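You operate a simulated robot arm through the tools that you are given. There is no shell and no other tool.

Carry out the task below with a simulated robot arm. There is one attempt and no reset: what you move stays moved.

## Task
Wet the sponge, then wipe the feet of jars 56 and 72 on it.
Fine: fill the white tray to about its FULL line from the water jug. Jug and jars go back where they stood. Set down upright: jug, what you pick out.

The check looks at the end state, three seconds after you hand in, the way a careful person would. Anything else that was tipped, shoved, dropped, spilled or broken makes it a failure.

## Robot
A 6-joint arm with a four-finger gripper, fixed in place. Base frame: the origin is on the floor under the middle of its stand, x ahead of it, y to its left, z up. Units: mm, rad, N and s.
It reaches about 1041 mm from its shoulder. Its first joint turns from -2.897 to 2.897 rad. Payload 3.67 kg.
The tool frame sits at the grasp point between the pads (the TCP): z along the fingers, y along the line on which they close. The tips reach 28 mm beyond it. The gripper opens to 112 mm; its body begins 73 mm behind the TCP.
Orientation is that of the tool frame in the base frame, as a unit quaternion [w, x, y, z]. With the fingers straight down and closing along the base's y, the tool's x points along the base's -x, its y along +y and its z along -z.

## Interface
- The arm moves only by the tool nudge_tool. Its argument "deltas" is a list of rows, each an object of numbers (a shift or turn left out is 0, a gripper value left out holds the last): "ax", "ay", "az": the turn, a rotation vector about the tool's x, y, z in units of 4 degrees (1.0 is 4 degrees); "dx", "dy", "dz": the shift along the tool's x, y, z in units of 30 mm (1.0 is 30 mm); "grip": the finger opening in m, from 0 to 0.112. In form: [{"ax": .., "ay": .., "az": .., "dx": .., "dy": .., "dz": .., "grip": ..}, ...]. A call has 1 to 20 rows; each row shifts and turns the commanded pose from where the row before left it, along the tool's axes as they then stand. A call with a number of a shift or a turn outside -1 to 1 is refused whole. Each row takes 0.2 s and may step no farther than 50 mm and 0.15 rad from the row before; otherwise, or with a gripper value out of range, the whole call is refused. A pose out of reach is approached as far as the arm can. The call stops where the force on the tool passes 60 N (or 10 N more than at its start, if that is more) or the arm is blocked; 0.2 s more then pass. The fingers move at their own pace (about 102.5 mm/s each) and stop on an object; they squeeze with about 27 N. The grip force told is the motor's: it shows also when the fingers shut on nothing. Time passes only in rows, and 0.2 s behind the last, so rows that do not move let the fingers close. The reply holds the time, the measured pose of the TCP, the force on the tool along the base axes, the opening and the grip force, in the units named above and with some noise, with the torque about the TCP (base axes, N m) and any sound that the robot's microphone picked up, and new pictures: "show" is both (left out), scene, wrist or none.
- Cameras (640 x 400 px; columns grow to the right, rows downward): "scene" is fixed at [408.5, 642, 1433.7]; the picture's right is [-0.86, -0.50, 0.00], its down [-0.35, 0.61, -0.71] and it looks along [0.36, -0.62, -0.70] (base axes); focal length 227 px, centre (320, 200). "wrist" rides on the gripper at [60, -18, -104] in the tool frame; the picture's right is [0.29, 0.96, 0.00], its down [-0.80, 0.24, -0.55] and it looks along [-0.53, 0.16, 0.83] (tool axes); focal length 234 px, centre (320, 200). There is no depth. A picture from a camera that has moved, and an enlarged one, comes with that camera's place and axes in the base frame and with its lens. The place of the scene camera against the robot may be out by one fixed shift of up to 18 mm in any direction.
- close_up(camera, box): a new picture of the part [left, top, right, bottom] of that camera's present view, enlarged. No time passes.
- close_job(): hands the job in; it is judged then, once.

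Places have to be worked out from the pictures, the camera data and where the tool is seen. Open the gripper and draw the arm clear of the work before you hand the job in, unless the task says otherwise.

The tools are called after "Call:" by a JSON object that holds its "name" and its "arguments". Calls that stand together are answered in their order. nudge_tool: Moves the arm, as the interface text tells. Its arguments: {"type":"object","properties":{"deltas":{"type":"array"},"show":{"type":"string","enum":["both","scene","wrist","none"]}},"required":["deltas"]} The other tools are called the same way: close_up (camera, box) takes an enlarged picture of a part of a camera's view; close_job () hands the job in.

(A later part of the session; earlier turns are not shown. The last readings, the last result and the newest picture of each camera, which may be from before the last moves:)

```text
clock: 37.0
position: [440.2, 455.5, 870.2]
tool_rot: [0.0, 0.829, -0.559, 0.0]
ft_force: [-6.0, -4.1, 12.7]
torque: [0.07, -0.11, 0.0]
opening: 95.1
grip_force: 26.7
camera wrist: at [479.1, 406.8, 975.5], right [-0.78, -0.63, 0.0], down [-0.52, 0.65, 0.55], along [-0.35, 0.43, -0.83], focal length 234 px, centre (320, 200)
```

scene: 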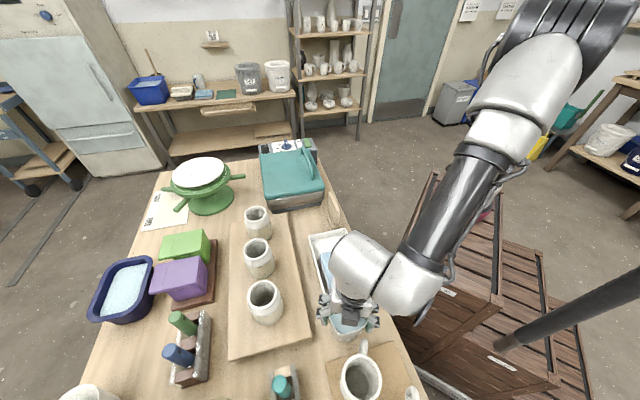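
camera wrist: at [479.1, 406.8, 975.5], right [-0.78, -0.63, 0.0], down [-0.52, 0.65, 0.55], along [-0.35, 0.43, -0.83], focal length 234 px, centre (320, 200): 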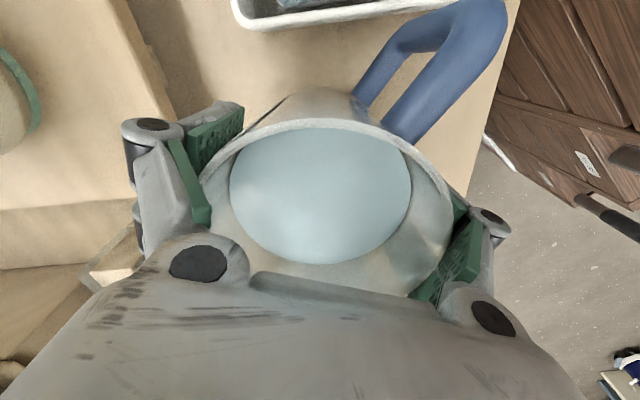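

Opening closed to 95 mm as the tips rose past a flare near z≈838, so the pads now bear on the straight wall of the jug. I'm continuing the lift slowly and watching for the weight to transfer.

Call:
{"name": "nudge_tool", "arguments": {"deltas": [{"dz": -0.05}, {"dz": -0.05}, {"dz": -0.05}, {"dz": -0.05}, {}]}}

```text
clock: 38.2
position: [440.9, 457.1, 875.5]
tool_rot: [-0.001, 0.829, -0.559, -0.001]
ft_force: [0.6, -0.3, -4.6]
torque: [0.0, 0.02, -0.02]
opening: 89.4
grip_force: 27.2
camera wrist: at [479.6, 407.1, 980.8], right [-0.78, -0.63, 0.0], down [-0.52, 0.65, 0.55], along [-0.35, 0.43, -0.83], focal length 234 px, centre (320, 200)
```

scene: 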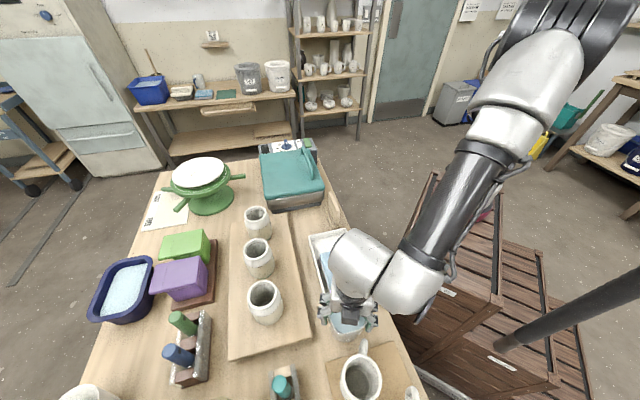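
wrist: 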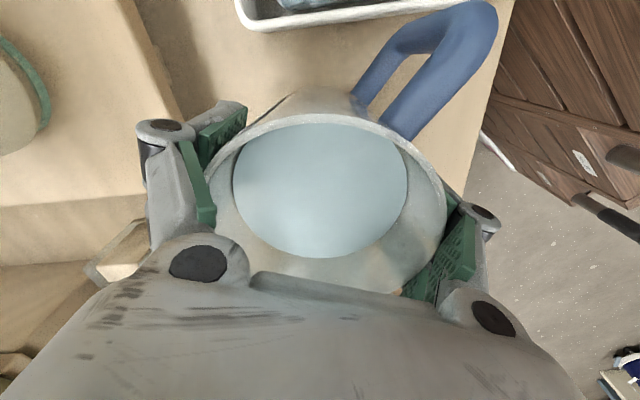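

The opening is now 89 mm and the tool force has turned downward, so the pads are taking hold on the tapered body below the rim. I'm lifting a little more and watching for full weight.

Call:
{"name": "nudge_tool", "arguments": {"deltas": [{"dz": -0.05}, {"dz": -0.05}, {}], "show": "wrist"}}

```text
clock: 39.0
position: [441.1, 457.4, 879.3]
tool_rot: [0.0, 0.829, -0.559, 0.0]
ft_force: [-0.6, -0.5, -5.0]
torque: [-0.02, -0.01, 0.0]
opening: 89.4
grip_force: 26.6
camera wrist: at [479.3, 406.7, 984.2], right [-0.78, -0.63, 0.0], down [-0.52, 0.65, 0.55], along [-0.35, 0.43, -0.83], focal length 234 px, centre (320, 200)
```

wrist: 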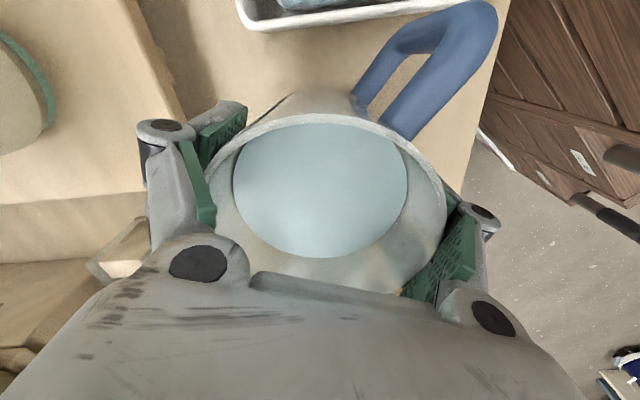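

Opening is steady at 89.4 mm and the tool carries about 5 N while the jug stays fixed in the wrist view, so the jug is off the table. I'm lifting it straight up smoothly.

Call:
{"name": "nudge_tool", "arguments": {"deltas": [{"dz": -0.2}, {"dz": -0.4}, {"dz": -0.5}, {"dz": -0.5}, {"dz": -0.5}, {"dz": -0.5}, {"dz": -0.5}, {"dz": -0.4}, {"dz": -0.2}, {}]}}

```text
clock: 41.2
position: [440.7, 457.4, 989.6]
tool_rot: [0.0, 0.829, -0.559, -0.001]
ft_force: [0.2, -0.2, -4.3]
torque: [0.0, 0.02, 0.02]
opening: 89.2
grip_force: 27.0
camera wrist: at [479.0, 406.9, 1095.2], right [-0.78, -0.63, 0.0], down [-0.52, 0.65, 0.55], along [-0.35, 0.43, -0.83], focal length 234 px, centre (320, 200)
```

scene: 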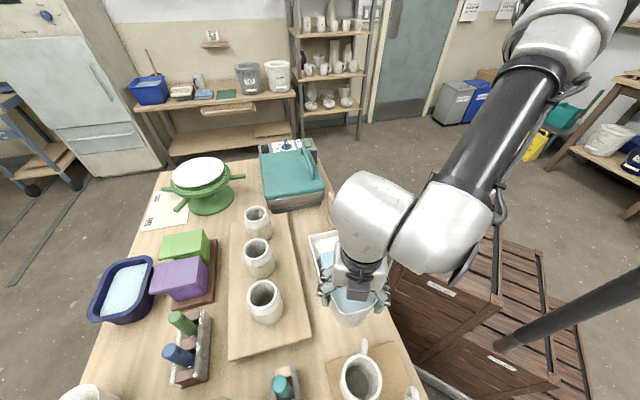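
wrist: 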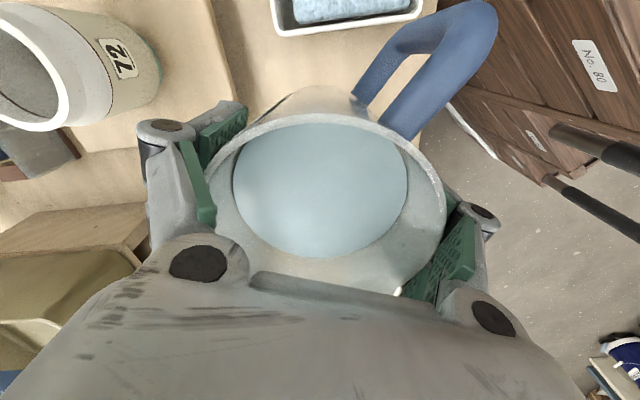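

The jug is securely held (about 4.5 N) at z≈990. I'm yawing it so the spout points along the tray's long axis, then carrying it smoothly to the pour position near (595, 257).

Call:
{"name": "nudge_tool", "arguments": {"deltas": [{"az": -0.5}, {"az": -1}, {"az": -1}, {"az": -1}, {"az": -1}, {"az": -1}, {"az": -1}, {"az": -1}, {"az": -1}, {"az": -0.9}, {}], "show": "none"}}

Call:
{"name": "nudge_tool", "arguments": {"deltas": [{"dx": 0.3, "dy": 0.12}, {"dx": 0.6, "dy": 0.242}, {"dx": 0.7, "dy": 0.282}, {"dx": 0.7, "dy": 0.282}, {"dx": 0.7, "dy": 0.282}, {"dx": 0.7, "dy": 0.282}, {"dx": 0.7, "dy": 0.282}, {"dx": 0.7, "dy": 0.282}, {"dx": 0.7, "dy": 0.282}, {"dx": 0.7, "dy": 0.282}, {"dx": 0.7, "dy": 0.282}, {"dx": 0.4, "dy": 0.161}, {"dx": 0.22, "dy": 0.089}, {}]}}

```text
clock: 43.6
position: [440.3, 456.5, 989.5]
tool_rot: [0.0, 0.965, -0.262, 0.0]
ft_force: [1.0, -0.7, -5.5]
torque: [0.0, 0.02, -0.04]
opening: 89.1
grip_force: 26.4
```

```text
clock: 46.6
position: [596.2, 255.4, 988.9]
tool_rot: [-0.001, 0.965, -0.262, 0.0]
ft_force: [0.5, -0.7, -5.1]
torque: [0.03, -0.02, 0.02]
opening: 88.7
grip_force: 27.3
camera wrist: at [655.8, 240.0, 1095.3], right [-0.24, -0.97, 0.0], down [-0.81, 0.2, 0.55], along [-0.54, 0.13, -0.83], focal length 234 px, centre (320, 200)
```

scene: 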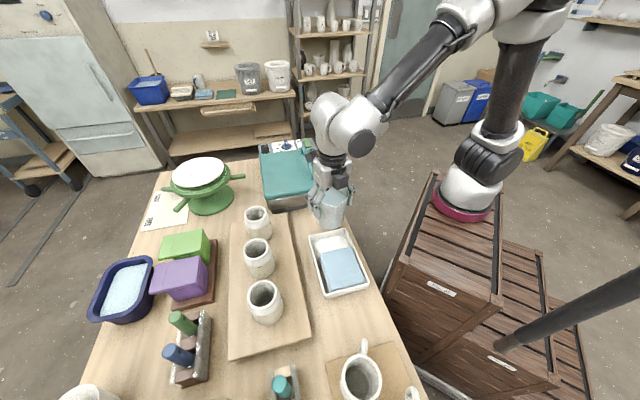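
wrist: 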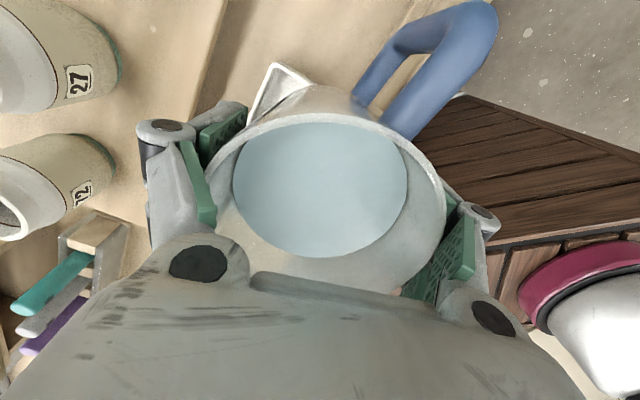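

The jug now hangs beside the tray's open end with its spout aimed along the tray. I'm lowering to TCP z≈938 (jug bottom about 20 mm above the tray rim) and making the first tilt of about 20°, just below the expected pour angle.

Call:
{"name": "nudge_tool", "arguments": {"deltas": [{"dz": 0.3}, {"dz": 0.5}, {"dz": 0.5}, {"dz": 0.4}, {}, {"ax": -0.259, "ay": 0.966}, {"ax": -0.259, "ay": 0.966}, {"ax": -0.259, "ay": 0.966}, {"ax": -0.259, "ay": 0.966}, {"ax": -0.259, "ay": 0.966}, {}, {}]}}

```text
clock: 49.2
position: [594.7, 254.8, 937.8]
tool_rot: [0.087, 0.95, -0.259, 0.15]
ft_force: [0.2, 0.1, -5.0]
torque: [0.04, 0.02, 0.01]
opening: 89.1
grip_force: 27.4
camera wrist: at [628.1, 268.0, 1055.7], right [-0.26, -0.95, 0.18], down [-0.91, 0.3, 0.28], along [-0.32, -0.09, -0.94], focal length 234 px, centre (320, 200)
```

scene: 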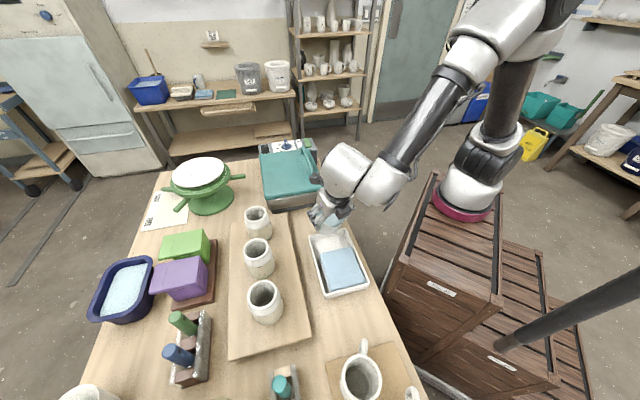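
wrist: 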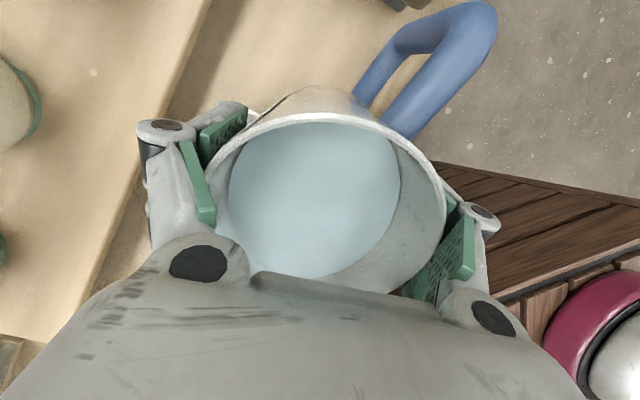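

Tilt is 20° exactly along the 135° direction. Zooming on the scene to check where the spout sits over the tray.

Call:
{"name": "close_up", "arguments": {"camera": "scene", "box": [290, 170, 390, 310]}}

```text
2.86 times, centred on (340, 240) of scene
camera zoom: at [408.5, 642.0, 1433.7], right [-0.86, -0.5, 0.0], down [-0.35, 0.61, -0.71], along [0.36, -0.62, -0.7], focal length 650 px, centre (263, 86)
```

zoom: 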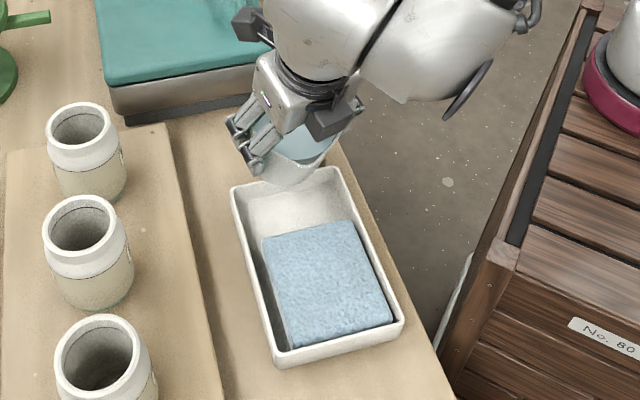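

The drop point under the lip falls well inside the tray near the sponge's upper edge. I'm tilting further in small steps with pauses to start the pour.

Call:
{"name": "nudge_tool", "arguments": {"deltas": [{"ax": -0.13, "ay": 0.483}, {"ax": -0.13, "ay": 0.483}, {"ax": -0.13, "ay": 0.483}, {"ax": -0.13, "ay": 0.483}, {}, {}, {}, {}, {}]}}

Call:
{"name": "close_up", "arguments": {"camera": "scene", "box": [290, 170, 390, 310]}}

```text
clock: 51.2
position: [595.8, 256.4, 939.2]
tool_rot: [0.121, 0.937, -0.254, 0.209]
ft_force: [0.6, 0.8, -5.3]
torque: [0.06, 0.04, -0.01]
opening: 89.0
grip_force: 26.6
camera wrist: at [616.7, 280.0, 1056.9], right [-0.28, -0.93, 0.25], down [-0.93, 0.32, 0.16], along [-0.23, -0.19, -0.96], focal length 234 px, centre (320, 200)
```

scene: 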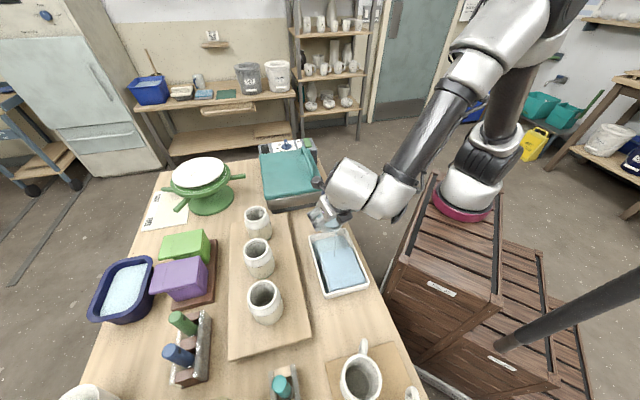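
wrist: 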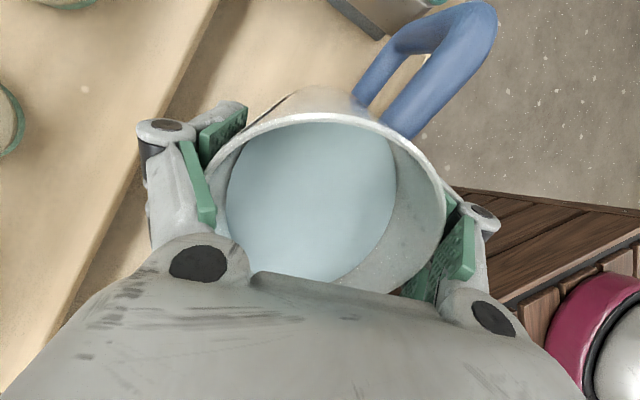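

```text
2.86 times, centred on (340, 240) of scene
camera zoom: at [408.5, 642.0, 1433.7], right [-0.86, -0.5, 0.0], down [-0.35, 0.61, -0.71], along [0.36, -0.62, -0.7], focal length 650 px, centre (263, 86)
```

zoom: 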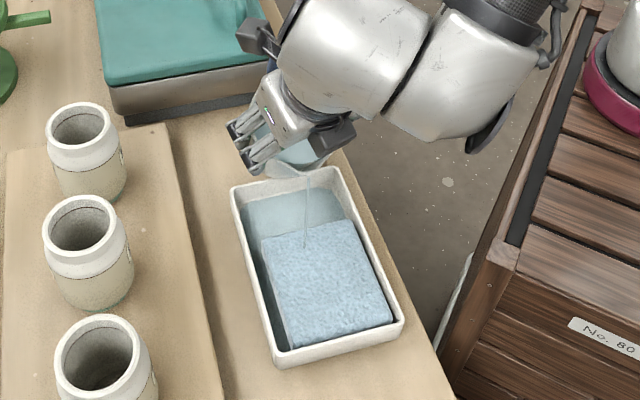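

The stream is falling cleanly into the tray and water is spreading over its floor. I'm waiting a little to see how far this angle pours.

Call:
{"name": "nudge_tool", "arguments": {"deltas": [{}, {}, {}, {}, {}, {}]}}

Call:
{"name": "close_up", "arguments": {"camera": "scene", "box": [300, 210, 380, 300]}}

```text
clock: 52.6
position: [595.0, 256.4, 939.5]
tool_rot: [0.122, 0.936, -0.255, 0.209]
ft_force: [1.3, 0.8, -5.9]
torque: [0.04, 0.02, 0.01]
opening: 88.7
grip_force: 26.7
camera wrist: at [616.7, 280.0, 1056.9], right [-0.28, -0.93, 0.25], down [-0.93, 0.32, 0.16], along [-0.23, -0.19, -0.96], focal length 234 px, centre (320, 200)
```

scene: 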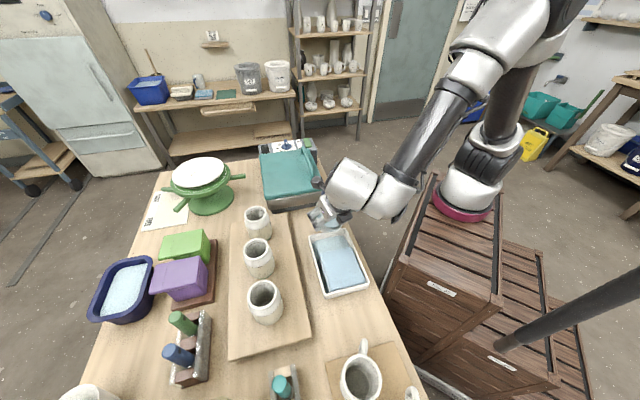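
wrist: 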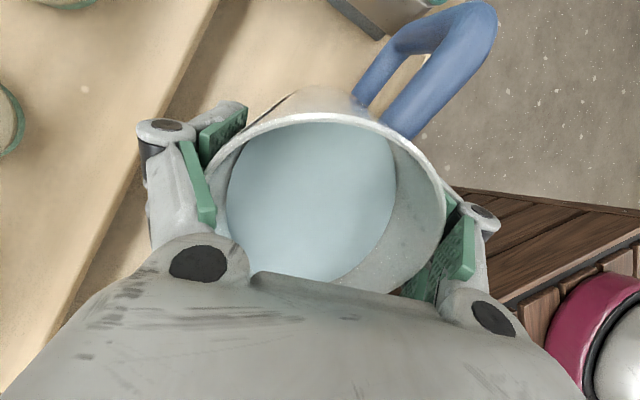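

```text
4.44 times, centred on (340, 255) of scene
camera zoom: at [408.5, 642.0, 1433.7], right [-0.86, -0.5, 0.0], down [-0.35, 0.61, -0.71], along [0.36, -0.62, -0.7], focal length 1010 px, centre (231, -44)
```

zoom: 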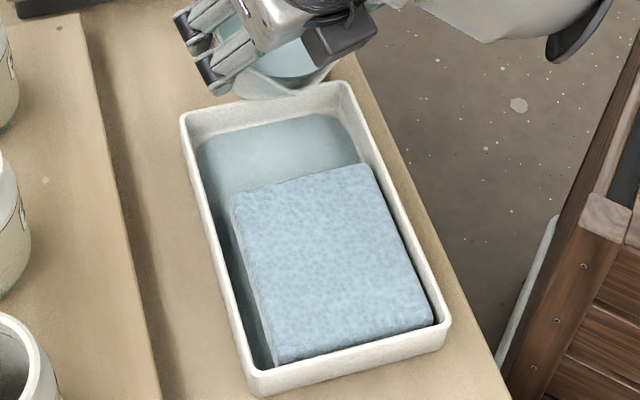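

Flow stopped at 28° with the water still shallow, about 29 mm below the rim by the back wall. I'm tilting 8° more and letting it run.

Call:
{"name": "nudge_tool", "arguments": {"deltas": [{"ax": -0.13, "ay": 0.483}, {"ax": -0.13, "ay": 0.483}, {"ax": -0.13, "ay": 0.483}, {"ax": -0.13, "ay": 0.483}, {}, {}, {}, {}, {}, {}, {}, {}, {}, {}]}}

Call:
{"name": "close_up", "arguments": {"camera": "scene", "box": [300, 210, 380, 300]}}

```text
clock: 55.6
position: [594.4, 256.4, 938.4]
tool_rot: [0.156, 0.918, -0.25, 0.266]
ft_force: [0.2, 0.8, -4.2]
torque: [0.03, 0.03, -0.02]
opening: 88.9
grip_force: 27.1
camera wrist: at [605.2, 291.3, 1055.4], right [-0.31, -0.9, 0.31], down [-0.94, 0.33, 0.03], along [-0.13, -0.28, -0.95], focal length 234 px, centre (320, 200)
```

scene: 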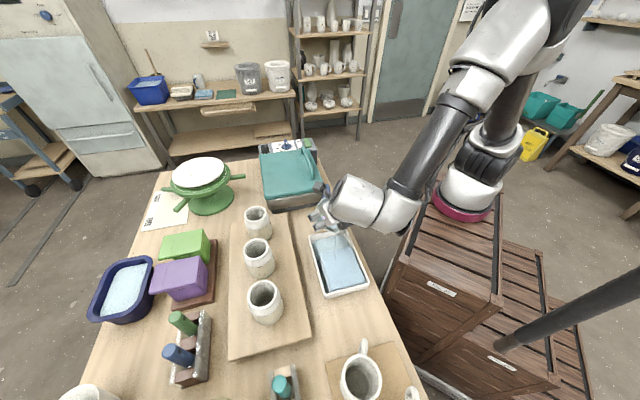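
wrist: 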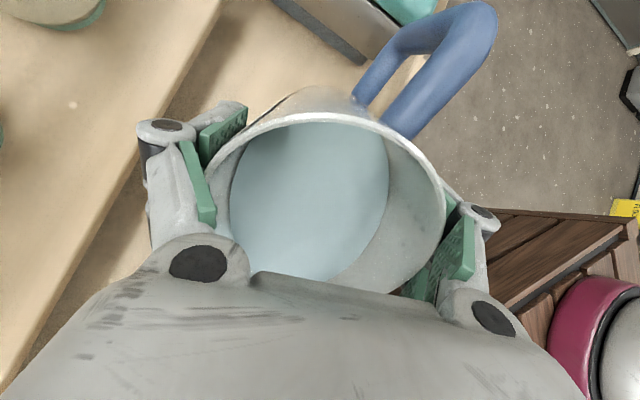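

```text
4.44 times, centred on (340, 255) of scene
camera zoom: at [408.5, 642.0, 1433.7], right [-0.86, -0.5, 0.0], down [-0.35, 0.61, -0.71], along [0.36, -0.62, -0.7], focal length 1010 px, centre (231, -44)
```

zoom: 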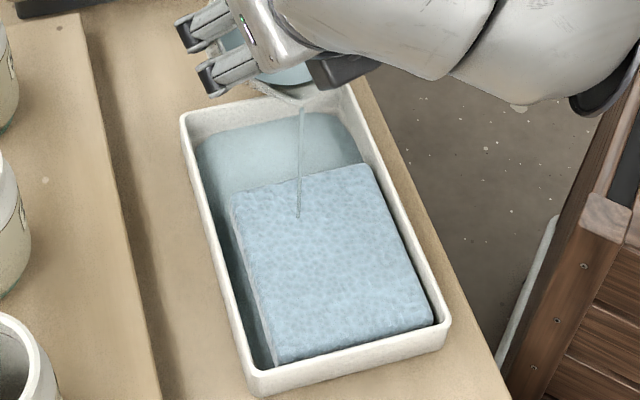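

The stream is still running onto the sponge, so I'm letting it finish at this angle.

Call:
{"name": "nudge_tool", "arguments": {"deltas": [{}, {}, {}, {}, {}, {}, {}, {}, {}, {}], "show": "none"}}

Call:
{"name": "close_up", "arguments": {"camera": "scene", "box": [300, 210, 380, 300]}}

```text
clock: 57.8
position: [595.9, 256.3, 938.0]
tool_rot: [0.155, 0.918, -0.249, 0.267]
ft_force: [-0.2, 0.8, -4.6]
torque: [0.03, 0.04, 0.0]
opening: 89.0
grip_force: 27.3
```

```text
4.44 times, centred on (340, 255) of scene
camera zoom: at [408.5, 642.0, 1433.7], right [-0.86, -0.5, 0.0], down [-0.35, 0.61, -0.71], along [0.36, -0.62, -0.7], focal length 1010 px, centre (231, -44)
```

zoom: 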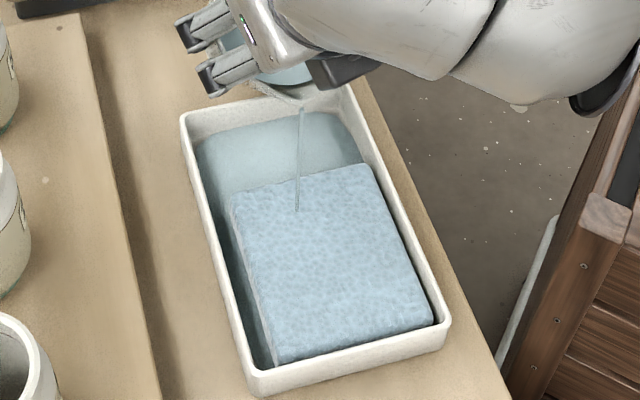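

It's still trickling slightly and the level rises slowly. I'm tilting another 6° and waiting again.

Call:
{"name": "nudge_tool", "arguments": {"deltas": [{"ax": -0.13, "ay": 0.483}, {"ax": -0.13, "ay": 0.483}, {"ax": -0.13, "ay": 0.483}, {}, {}, {}, {}, {}, {}, {}, {}, {}, {}, {}, {}, {}, {}, {}, {}, {}], "show": "wrist"}}

Call:
{"name": "close_up", "arguments": {"camera": "scene", "box": [300, 210, 380, 300]}}

```text
clock: 62.0
position: [595.9, 256.0, 938.2]
tool_rot: [0.18, 0.901, -0.245, 0.309]
ft_force: [-0.1, 0.7, -4.7]
torque: [0.03, 0.05, -0.02]
opening: 89.1
grip_force: 27.0
camera wrist: at [597.3, 299.6, 1052.9], right [-0.33, -0.88, 0.35], down [-0.94, 0.33, -0.06], along [-0.06, -0.35, -0.93], focal length 234 px, centre (320, 200)
```

wrist: 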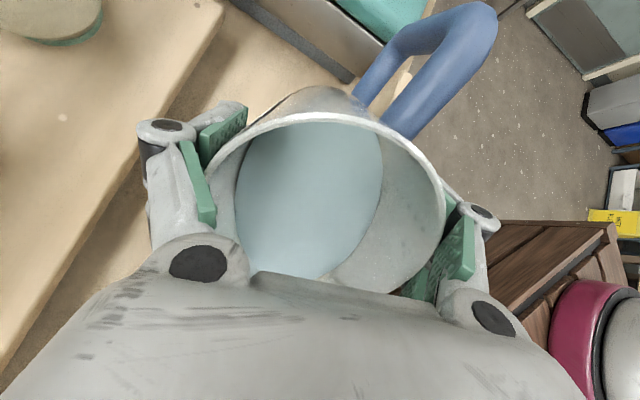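

```text
4.44 times, centred on (340, 255) of scene
camera zoom: at [408.5, 642.0, 1433.7], right [-0.86, -0.5, 0.0], down [-0.35, 0.61, -0.71], along [0.36, -0.62, -0.7], focal length 1010 px, centre (231, -44)
```

zoom: 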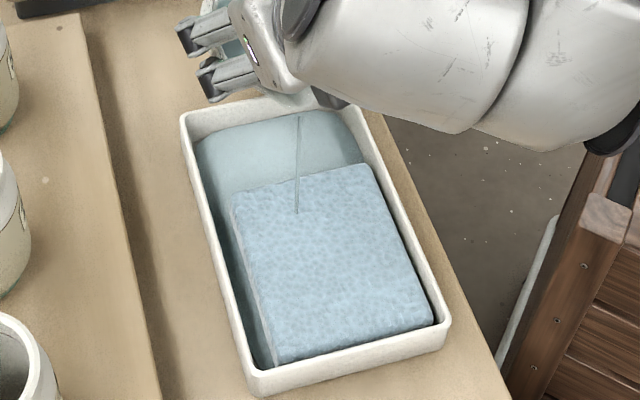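

The level is creeping up. I'll magnify the tray's back wall to measure the waterline against the rim.

Call:
{"name": "close_up", "arguments": {"camera": "scene", "box": [320, 225, 360, 250]}}

Call:
{"name": "nudge_tool", "arguments": {"deltas": [{"ax": -0.13, "ay": 0.483}, {"ax": -0.13, "ay": 0.483}, {"ax": -0.13, "ay": 0.483}, {}, {}, {}, {}, {}, {}, {}, {}, {}, {}, {}, {}, {}, {}, {}, {}, {}], "show": "scene"}}

Call:
{"name": "close_up", "arguments": {"camera": "scene", "box": [320, 225, 360, 250]}}

Call:
{"name": "close_up", "arguments": {"camera": "scene", "box": [300, 210, 380, 300]}}

```text
16.00 times, centred on (340, 238) of scene
camera zoom: at [408.5, 642.0, 1433.7], right [-0.86, -0.5, 0.0], down [-0.35, 0.61, -0.71], along [0.36, -0.62, -0.7], focal length 3638 px, centre (0, -400)
```

zoom: 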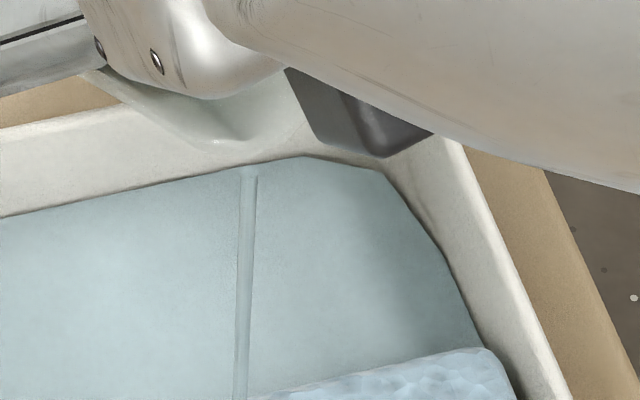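

```text
clock: 66.2
position: [594.1, 256.0, 937.4]
tool_rot: [0.204, 0.882, -0.239, 0.351]
ft_force: [0.7, -0.6, -3.1]
torque: [0.02, 0.01, 0.01]
opening: 88.8
grip_force: 26.4
```

scene: 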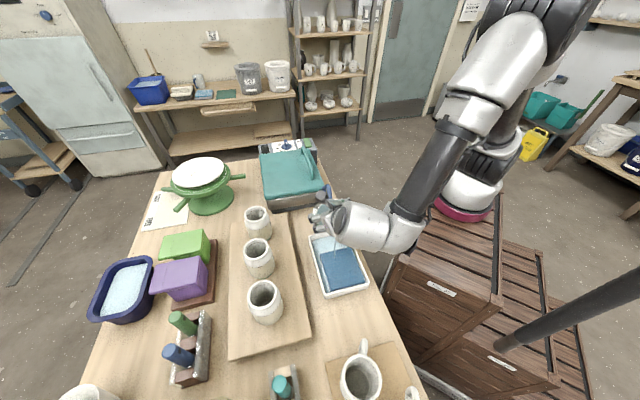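

```text
16.00 times, centred on (340, 238) of scene
camera zoom: at [408.5, 642.0, 1433.7], right [-0.86, -0.5, 0.0], down [-0.35, 0.61, -0.71], along [0.36, -0.62, -0.7], focal length 3638 px, centre (0, -400)
```

zoom: 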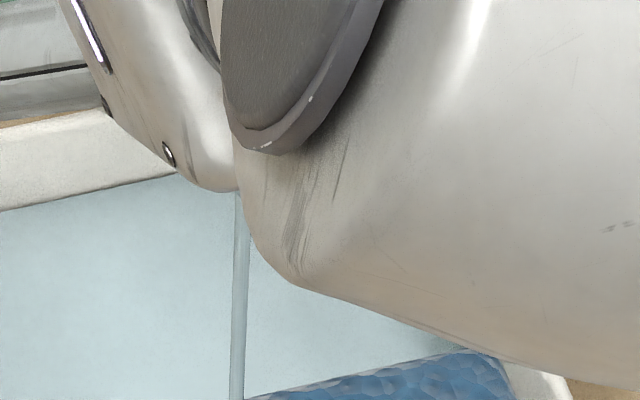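

```text
4.44 times, centred on (340, 255) of scene
camera zoom: at [408.5, 642.0, 1433.7], right [-0.86, -0.5, 0.0], down [-0.35, 0.61, -0.71], along [0.36, -0.62, -0.7], focal length 1010 px, centre (231, -44)
```

zoom: 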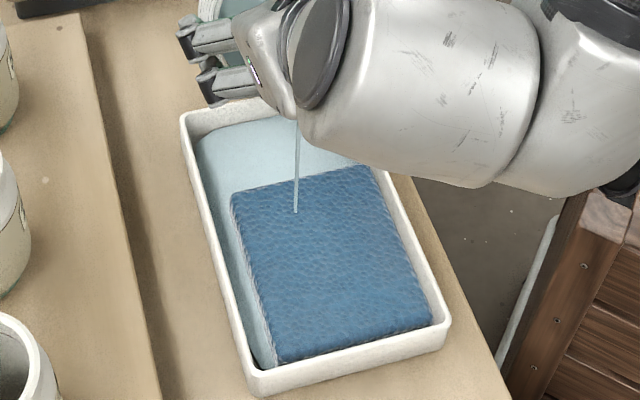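

The sponge has turned dark, so it is now wet, and the waterline is about 20 mm below the rim and still rising. I'm adding 6° and waiting.

Call:
{"name": "nudge_tool", "arguments": {"deltas": [{}, {}, {}, {}, {}, {"ax": -0.13, "ay": 0.483}, {"ax": -0.13, "ay": 0.483}, {"ax": -0.13, "ay": 0.483}, {}, {}, {}, {}, {}, {}, {}, {}, {}, {}, {}, {}], "show": "wrist"}}

Call:
{"name": "close_up", "arguments": {"camera": "scene", "box": [300, 210, 380, 300]}}

Call:
{"name": "close_up", "arguments": {"camera": "scene", "box": [320, 225, 360, 250]}}

```text
clock: 70.4
position: [594.5, 257.2, 937.5]
tool_rot: [0.229, 0.86, -0.234, 0.391]
ft_force: [-0.4, -0.1, -3.0]
torque: [0.02, 0.04, -0.01]
opening: 88.7
grip_force: 26.9
camera wrist: at [581.5, 316.0, 1044.2], right [-0.39, -0.82, 0.43], down [-0.92, 0.31, -0.25], along [0.07, -0.49, -0.87], focal length 234 px, centre (320, 200)
```

wrist: 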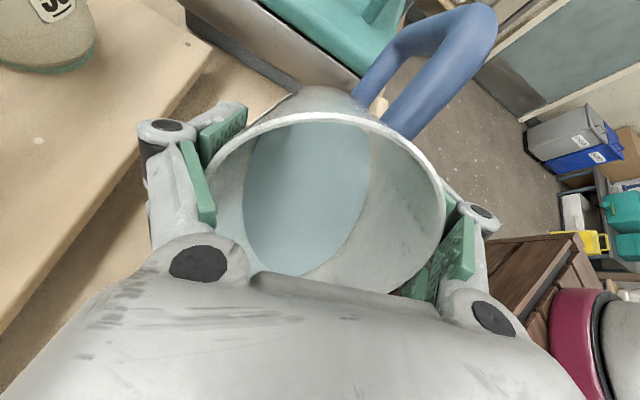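

```text
4.44 times, centred on (340, 255) of scene
camera zoom: at [408.5, 642.0, 1433.7], right [-0.86, -0.5, 0.0], down [-0.35, 0.61, -0.71], along [0.36, -0.62, -0.7], focal length 1010 px, centre (231, -44)
```

zoom: 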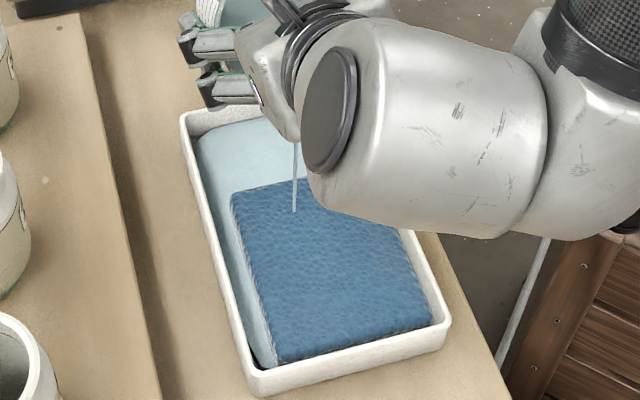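

```text
16.00 times, centred on (340, 238) of scene
camera zoom: at [408.5, 642.0, 1433.7], right [-0.86, -0.5, 0.0], down [-0.35, 0.61, -0.71], along [0.36, -0.62, -0.7], focal length 3638 px, centre (0, -400)
```

zoom: 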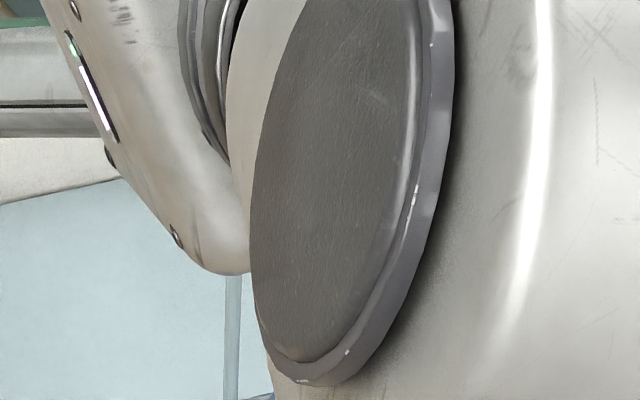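

The waterline is now about 17 mm below the rim, and 3 N still hangs on the tool. I'm waiting to let this angle drain and then measuring again.

Call:
{"name": "nudge_tool", "arguments": {"deltas": [{}, {}, {}, {}, {}, {}, {}, {}, {}, {}, {}, {}, {}, {}, {}], "show": "none"}}

Call:
{"name": "close_up", "arguments": {"camera": "scene", "box": [320, 225, 360, 250]}}

Call:
{"name": "close_up", "arguments": {"camera": "scene", "box": [316, 230, 348, 310]}}

```text
clock: 73.6
position: [595.6, 258.1, 938.5]
tool_rot: [0.228, 0.86, -0.233, 0.392]
ft_force: [0.3, 0.4, -3.6]
torque: [0.04, 0.0, -0.01]
opening: 88.7
grip_force: 27.0
```

```text
16.00 times, centred on (340, 238) of scene
camera zoom: at [408.5, 642.0, 1433.7], right [-0.86, -0.5, 0.0], down [-0.35, 0.61, -0.71], along [0.36, -0.62, -0.7], focal length 3638 px, centre (0, -400)
```

zoom: 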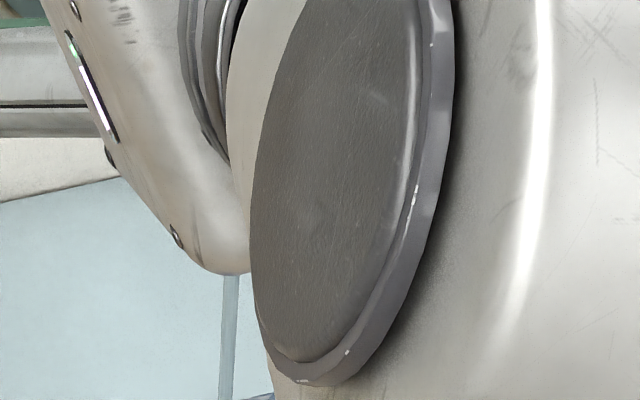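

```text
5.00 times, centred on (332, 270) of scene
camera zoom: at [408.5, 642.0, 1433.7], right [-0.86, -0.5, 0.0], down [-0.35, 0.61, -0.71], along [0.36, -0.62, -0.7], focal length 1137 px, centre (260, -150)
```

zoom: 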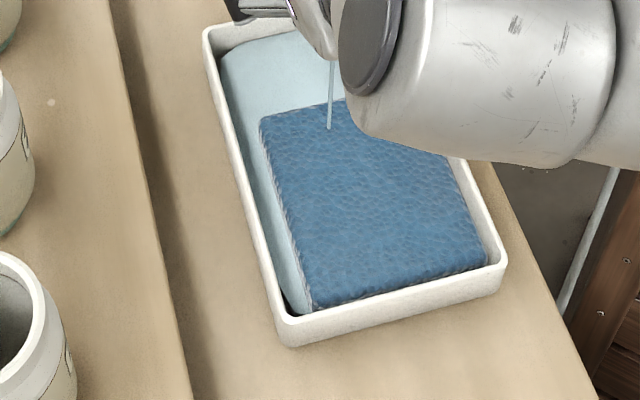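

It's still a thin stream with the level near 17 mm below the rim. One more 6° step and wait, then I'll level the jug and check the FULL line with the wrist camera.

Call:
{"name": "nudge_tool", "arguments": {"deltas": [{"ax": -0.13, "ay": 0.483}, {"ax": -0.13, "ay": 0.483}, {"ax": -0.13, "ay": 0.483}, {}, {}, {}, {}, {}, {}, {}, {}, {}, {}, {}, {}], "show": "none"}}

Call:
{"name": "close_up", "arguments": {"camera": "scene", "box": [320, 225, 360, 250]}}

Call:
{"name": "close_up", "arguments": {"camera": "scene", "box": [300, 210, 380, 300]}}

```text
clock: 76.8
position: [595.0, 256.3, 937.9]
tool_rot: [0.252, 0.835, -0.227, 0.433]
ft_force: [-0.1, -1.0, -1.1]
torque: [0.01, 0.0, 0.03]
opening: 88.5
grip_force: 27.3
```

```text
16.00 times, centred on (340, 238) of scene
camera zoom: at [408.5, 642.0, 1433.7], right [-0.86, -0.5, 0.0], down [-0.35, 0.61, -0.71], along [0.36, -0.62, -0.7], focal length 3638 px, centre (0, -400)
```

zoom: 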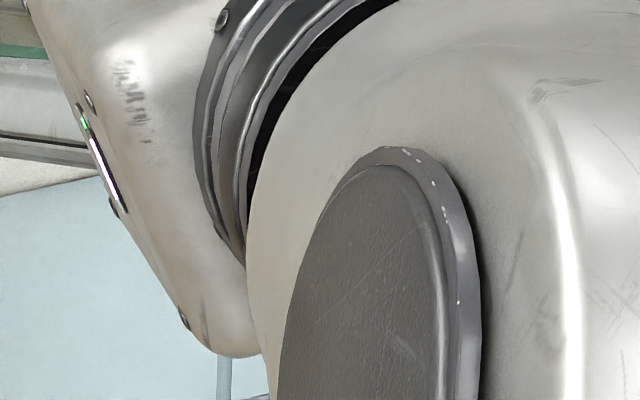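

```text
4.44 times, centred on (340, 255) of scene
camera zoom: at [408.5, 642.0, 1433.7], right [-0.86, -0.5, 0.0], down [-0.35, 0.61, -0.71], along [0.36, -0.62, -0.7], focal length 1010 px, centre (231, -44)
```

zoom: 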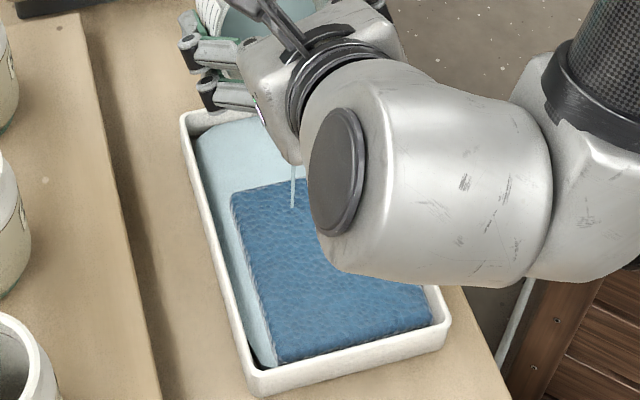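

The waterline is about 15 mm below the rim, and my estimate of the FULL line is uncertain, so I'm stopping here. I'm levelling the jug and raising it clear to inspect the tray.

Call:
{"name": "nudge_tool", "arguments": {"deltas": [{"ax": 0.259, "ay": -0.966}, {"ax": 0.259, "ay": -0.966}, {"ax": 0.259, "ay": -0.966}, {"ax": 0.259, "ay": -0.966}, {"ax": 0.259, "ay": -0.966}, {"ax": 0.259, "ay": -0.966}, {"ax": 0.259, "ay": -0.966}, {"ax": 0.259, "ay": -0.966}, {"ax": 0.259, "ay": -0.966}, {"ax": 0.259, "ay": -0.966}, {"ax": 0.259, "ay": -0.966}, {"ax": 0.259, "ay": -0.966}, {"ax": 0.259, "ay": -0.966}, {"ax": 0.259, "ay": -0.966}, {"ax": 0.259, "ay": -0.966}, {}]}}

Call:
{"name": "close_up", "arguments": {"camera": "scene", "box": [300, 220, 380, 300]}}

```text
clock: 80.2
position: [595.5, 256.5, 936.4]
tool_rot: [-0.001, 0.965, -0.262, 0.0]
ft_force: [-0.3, -0.2, -1.3]
torque: [-0.04, 0.01, 0.01]
opening: 88.6
grip_force: 26.9
camera wrist: at [655.4, 240.7, 1043.6], right [-0.24, -0.97, 0.0], down [-0.81, 0.2, 0.55], along [-0.54, 0.13, -0.83], focal length 234 px, centre (320, 200)
```

scene: 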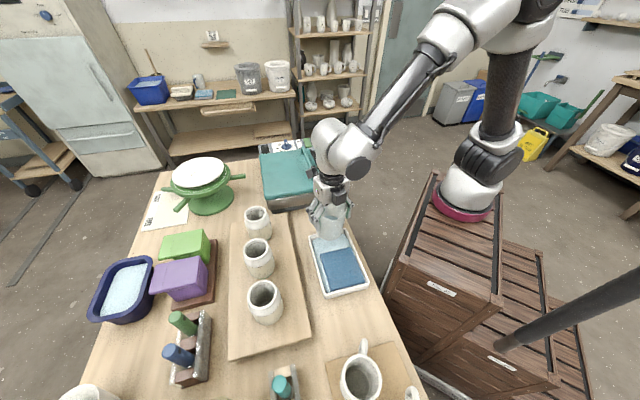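
wrist: 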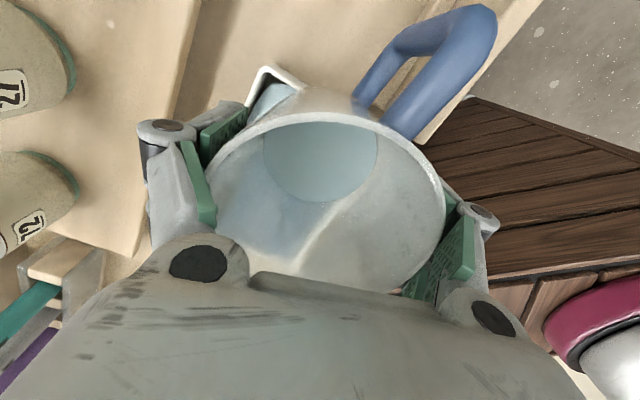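

```text
5.00 times, centred on (340, 260) of scene
camera zoom: at [408.5, 642.0, 1433.7], right [-0.86, -0.5, 0.0], down [-0.35, 0.61, -0.71], along [0.36, -0.62, -0.7], focal length 1137 px, centre (220, -100)
```

zoom: 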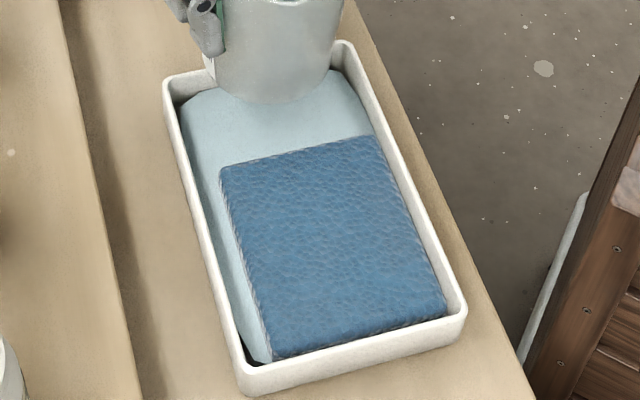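

The jug is level with some water left and the tray looks well filled. I'm raising the jug and moving to a viewpoint on the robot side, so the wrist camera can see the FULL line past the jug.

Call:
{"name": "nudge_tool", "arguments": {"deltas": [{"dz": -0.3}, {"dz": -0.6}, {"dz": -0.6}, {"dz": -0.6}, {"dz": -0.5}, {"dz": -0.2}, {"az": 1}, {"az": 1}, {"az": 1}, {"az": 1}, {"az": 1}, {"az": 1}, {"az": 1}, {"az": 1}, {"az": 1}, {"az": 1}, {"az": 1}, {"az": 1}, {"az": 1}, {"az": 1}], "show": "scene"}}

Call:
{"name": "nudge_tool", "arguments": {"deltas": [{"az": 1}, {"az": 1}, {"az": 1}, {"az": 1}, {"az": 1}, {"az": 1}, {"az": 1}, {"az": 1}, {"az": 1}, {"az": 1}, {"az": 1}, {"az": 1}, {"az": 1}, {"az": 1}, {"az": 1}, {"az": 1}, {"az": 0.4}], "show": "both"}}

```text
clock: 84.4
position: [595.1, 256.1, 1021.8]
tool_rot: [0.0, 0.729, -0.685, -0.001]
ft_force: [0.1, 0.1, -1.5]
torque: [-0.01, 0.01, 0.0]
opening: 88.7
grip_force: 26.6
```

scene: 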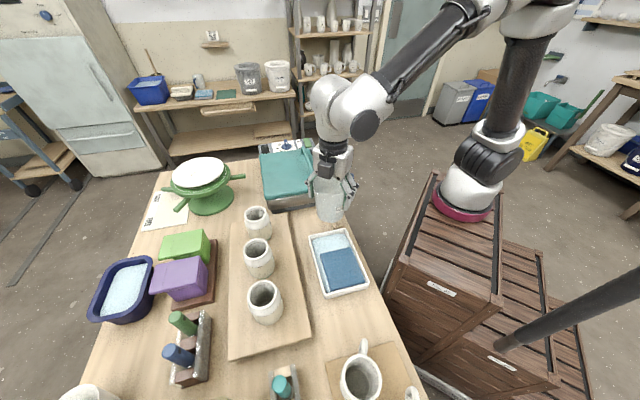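

```text
clock: 88.0
position: [595.9, 256.9, 1023.7]
tool_rot: [0.0, -0.241, 0.971, 0.0]
ft_force: [0.3, 0.8, -1.8]
torque: [0.01, 0.02, -0.01]
opening: 88.5
grip_force: 27.0
camera wrist: at [550.3, 211.2, 1128.3], right [-0.7, 0.71, 0.0], down [0.59, 0.58, 0.55], along [0.39, 0.39, -0.83], focal length 234 px, centre (320, 200)
```

scene: 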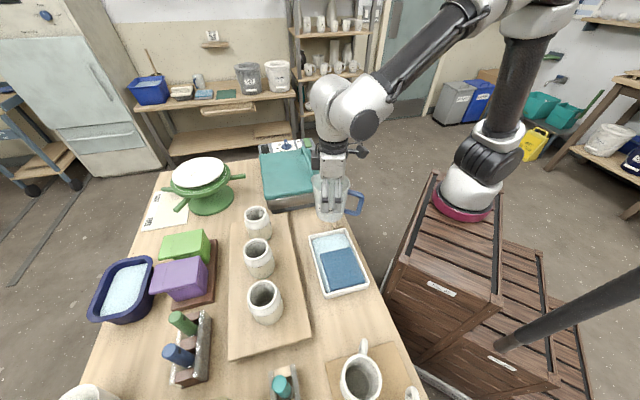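
wrist: 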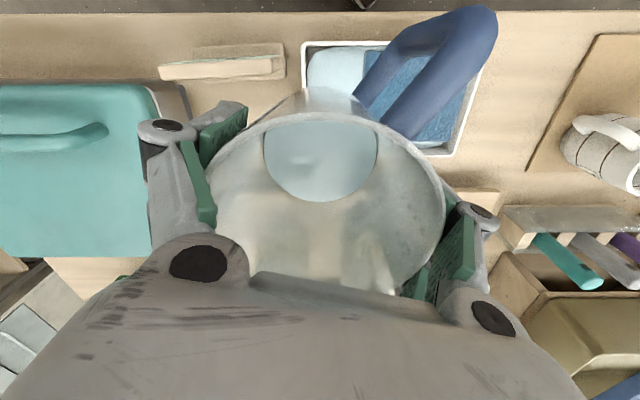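

The tray is visible behind the handle from here. I'm moving the held jug further along so the FULL mark shows to the left of the fingers at a lower angle.

Call:
{"name": "nudge_tool", "arguments": {"deltas": [{"dx": 0.2, "dy": 0.45}, {"dx": 0.388, "dy": 0.869}, {"dx": 0.388, "dy": 0.869}, {"dx": 0.388, "dy": 0.869}, {"dx": 0.388, "dy": 0.869}, {"dx": 0.388, "dy": 0.869}, {"dx": 0.388, "dy": 0.869}, {"dx": 0.388, "dy": 0.869}, {"dx": 0.388, "dy": 0.869}, {"dx": 0.388, "dy": 0.869}, {"dx": 0.388, "dy": 0.869}, {"dx": 0.388, "dy": 0.869}, {"dx": 0.2, "dy": 0.42}, {}]}}

```text
clock: 91.0
position: [323.7, 466.9, 1023.3]
tool_rot: [0.0, -0.242, 0.97, 0.0]
ft_force: [0.2, 0.4, -2.2]
torque: [0.03, 0.01, -0.02]
opening: 88.6
grip_force: 26.9
camera wrist: at [279.5, 421.9, 1127.8], right [-0.7, 0.71, 0.0], down [0.59, 0.59, 0.55], along [0.39, 0.39, -0.83], focal length 234 px, centre (320, 200)
```

scene: 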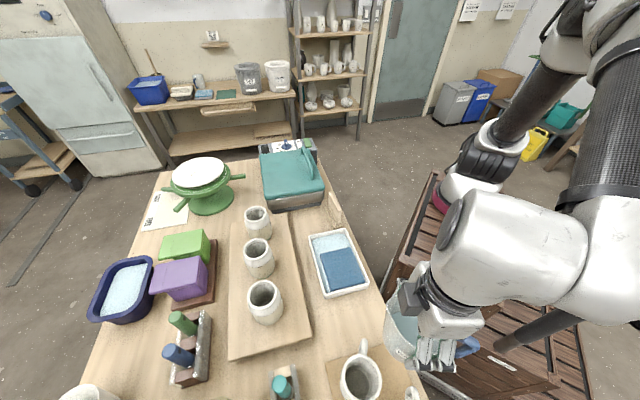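
wrist: 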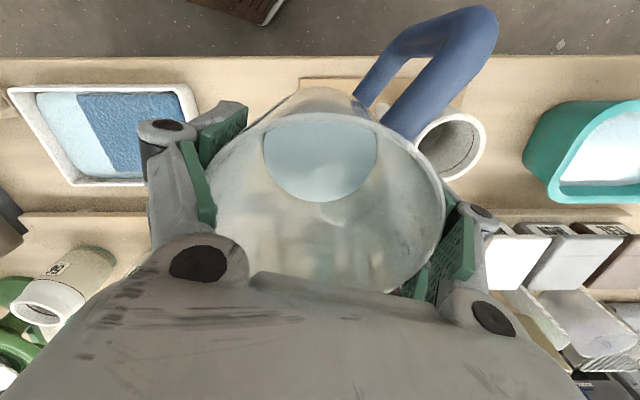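

The tray is clearly in view at the left now, so I'm magnifying the far wall and the FULL mark.

Call:
{"name": "close_up", "arguments": {"camera": "wrist", "box": [0, 75, 210, 200]}}

Call:
{"name": "close_up", "arguments": {"camera": "wrist", "box": [50, 150, 146, 200]}}

Call:
{"name": "close_up", "arguments": {"camera": "scene", "box": [300, 220, 380, 300]}}

```text
3.05 times, centred on (105, 138) of wrist
camera zoom: at [279.5, 421.9, 1127.8], right [-0.7, 0.71, 0.0], down [0.59, 0.59, 0.55], along [0.39, 0.39, -0.83], focal length 714 px, centre (975, 390)
```

zoom: 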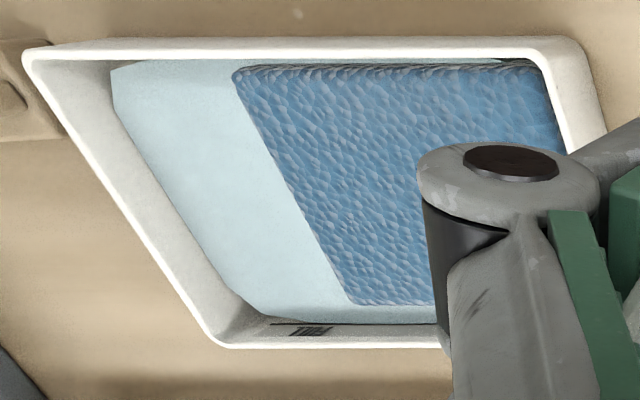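

```text
6.67 times, centred on (98, 175) of wrist
camera zoom: at [279.5, 421.9, 1127.8], right [-0.7, 0.71, 0.0], down [0.59, 0.59, 0.55], along [0.39, 0.39, -0.83], focal length 1561 px, centre (1800, 367)
```

zoom: 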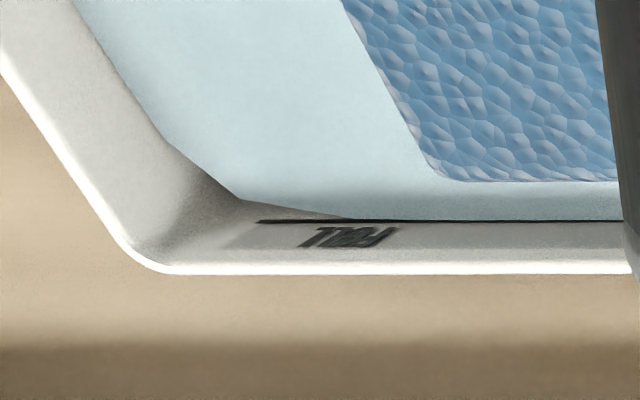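

```text
5.00 times, centred on (340, 260) of scene
camera zoom: at [408.5, 642.0, 1433.7], right [-0.86, -0.5, 0.0], down [-0.35, 0.61, -0.71], along [0.36, -0.62, -0.7], focal length 1137 px, centre (220, -100)
```

zoom: 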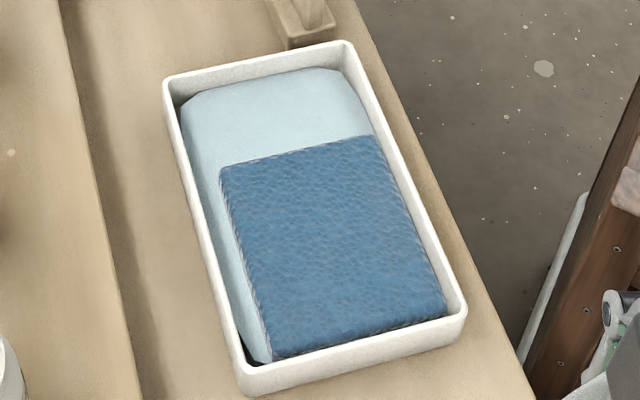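

The water meets the far wall right at the black FULL line, so the fill is done. I'm turning the jug back to its original yaw and carrying it over its home spot.

Call:
{"name": "nudge_tool", "arguments": {"deltas": [{"az": -1}, {"az": -1}, {"az": -1}, {"az": -1}, {"az": -1}, {"az": -1}, {"az": -1}, {"az": -1}, {"az": -1}, {"az": -1}, {"az": -1}, {"az": -1}, {"az": -1}, {"az": -1}, {"az": -1}, {"az": -1}, {"az": -1}, {"az": -1}, {"az": -1}, {"az": -1}], "show": "none"}}

Call:
{"name": "nudge_tool", "arguments": {"deltas": [{"az": -1}, {"dx": 0.15, "dy": -0.288}, {"dx": 0.2945, "dy": -0.576}, {"dx": 0.2945, "dy": -0.576}, {"dx": 0.2945, "dy": -0.576}, {"dx": 0.2945, "dy": -0.576}, {"dx": 0.2945, "dy": -0.576}, {"dx": 0.1445, "dy": -0.289}, {}, {}], "show": "both"}}

```text
clock: 95.2
position: [323.6, 468.7, 1022.9]
tool_rot: [0.0, 0.809, -0.588, -0.001]
ft_force: [-1.0, -0.3, -1.7]
torque: [0.01, 0.01, 0.0]
opening: 88.4
grip_force: 27.2
```

```text
clock: 97.4
position: [440.2, 457.1, 1021.9]
tool_rot: [0.0, 0.829, -0.559, 0.0]
ft_force: [0.0, -0.5, -1.4]
torque: [0.0, 0.03, 0.0]
opening: 88.5
grip_force: 27.2
camera wrist: at [479.9, 407.5, 1128.0], right [-0.78, -0.63, 0.0], down [-0.52, 0.65, 0.55], along [-0.35, 0.43, -0.83], focal length 234 px, centre (320, 200)
```

scene: 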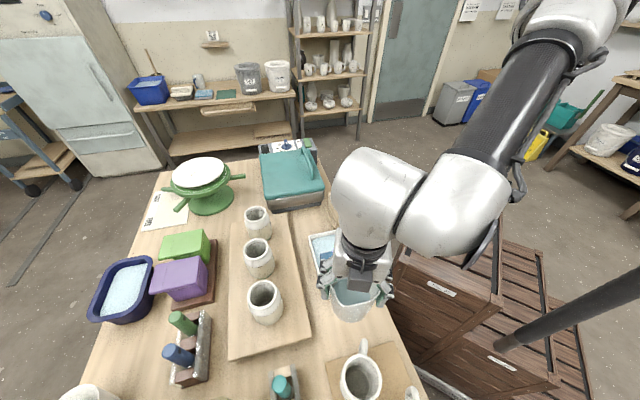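
wrist: 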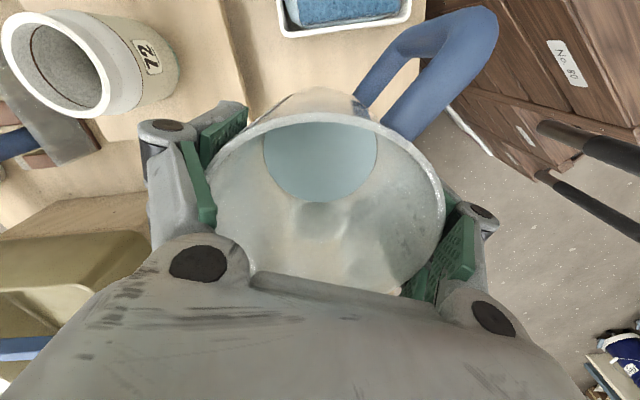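

Pose is back at (440, 457) with the same yaw, and the jug sits identically in the grip. I'm lowering to about 10 mm above the set-down height, then creeping down.

Call:
{"name": "nudge_tool", "arguments": {"deltas": [{"dz": 0.3}, {"dz": 0.6}, {"dz": 0.7}, {"dz": 0.7}, {"dz": 0.7}, {"dz": 0.7}, {"dz": 0.5}, {"dz": 0.3}, {"dz": 0.1}, {}, {}], "show": "wrist"}}

Call:
{"name": "nudge_tool", "arguments": {"deltas": [{"dz": 0.05}, {"dz": 0.05}, {}, {}], "show": "none"}}

```text
clock: 99.8
position: [439.5, 457.4, 883.3]
tool_rot: [0.0, 0.829, -0.559, 0.0]
ft_force: [-0.5, -0.1, -2.1]
torque: [-0.01, 0.03, -0.04]
opening: 88.5
grip_force: 27.1
camera wrist: at [478.9, 407.7, 989.8], right [-0.78, -0.63, 0.0], down [-0.52, 0.65, 0.55], along [-0.35, 0.43, -0.83], focal length 234 px, centre (320, 200)
```

wrist: 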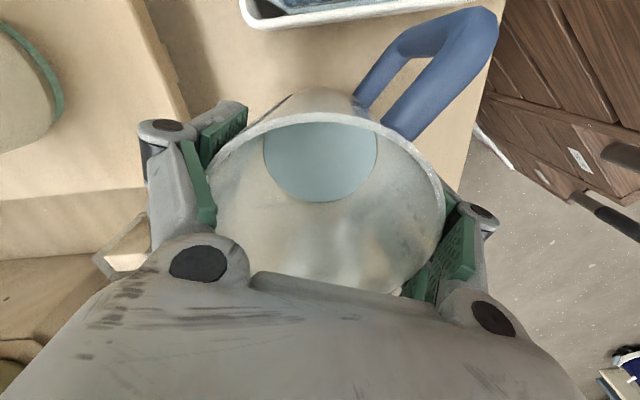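

```text
clock: 100.8
position: [440.7, 456.8, 881.6]
tool_rot: [0.0, 0.829, -0.559, 0.0]
ft_force: [-0.2, 0.4, -2.1]
torque: [-0.01, -0.02, 0.02]
opening: 88.9
grip_force: 26.8
```

The tool is still carrying about 2 N with no contact. I'm creeping down a couple of millimetres at a time.

Call:
{"name": "nudge_tool", "arguments": {"deltas": [{"dz": 0.05}, {"dz": 0.05}, {}, {}], "show": "none"}}

Call:
{"name": "nudge_tool", "arguments": {"deltas": [{"dz": 0.035}, {}, {}], "show": "none"}}

Call:
{"name": "nudge_tool", "arguments": {"deltas": [{"dz": 0.035}, {}, {}], "show": "none"}}

```text
clock: 101.8
position: [441.0, 457.0, 878.5]
tool_rot: [0.0, 0.829, -0.56, 0.0]
ft_force: [0.0, 1.0, -2.3]
torque: [-0.02, -0.02, -0.04]
opening: 88.5
grip_force: 27.0
```

```text
clock: 102.6
position: [440.7, 456.6, 876.7]
tool_rot: [0.001, 0.829, -0.559, 0.0]
ft_force: [-0.4, -0.5, -2.2]
torque: [-0.02, -0.05, -0.01]
opening: 88.4
grip_force: 26.4
```

```text
clock: 103.4
position: [439.9, 457.9, 876.2]
tool_rot: [0.0, 0.829, -0.559, 0.0]
ft_force: [0.7, 0.7, -1.5]
torque: [0.04, -0.01, 0.0]
opening: 88.4
grip_force: 27.0
```

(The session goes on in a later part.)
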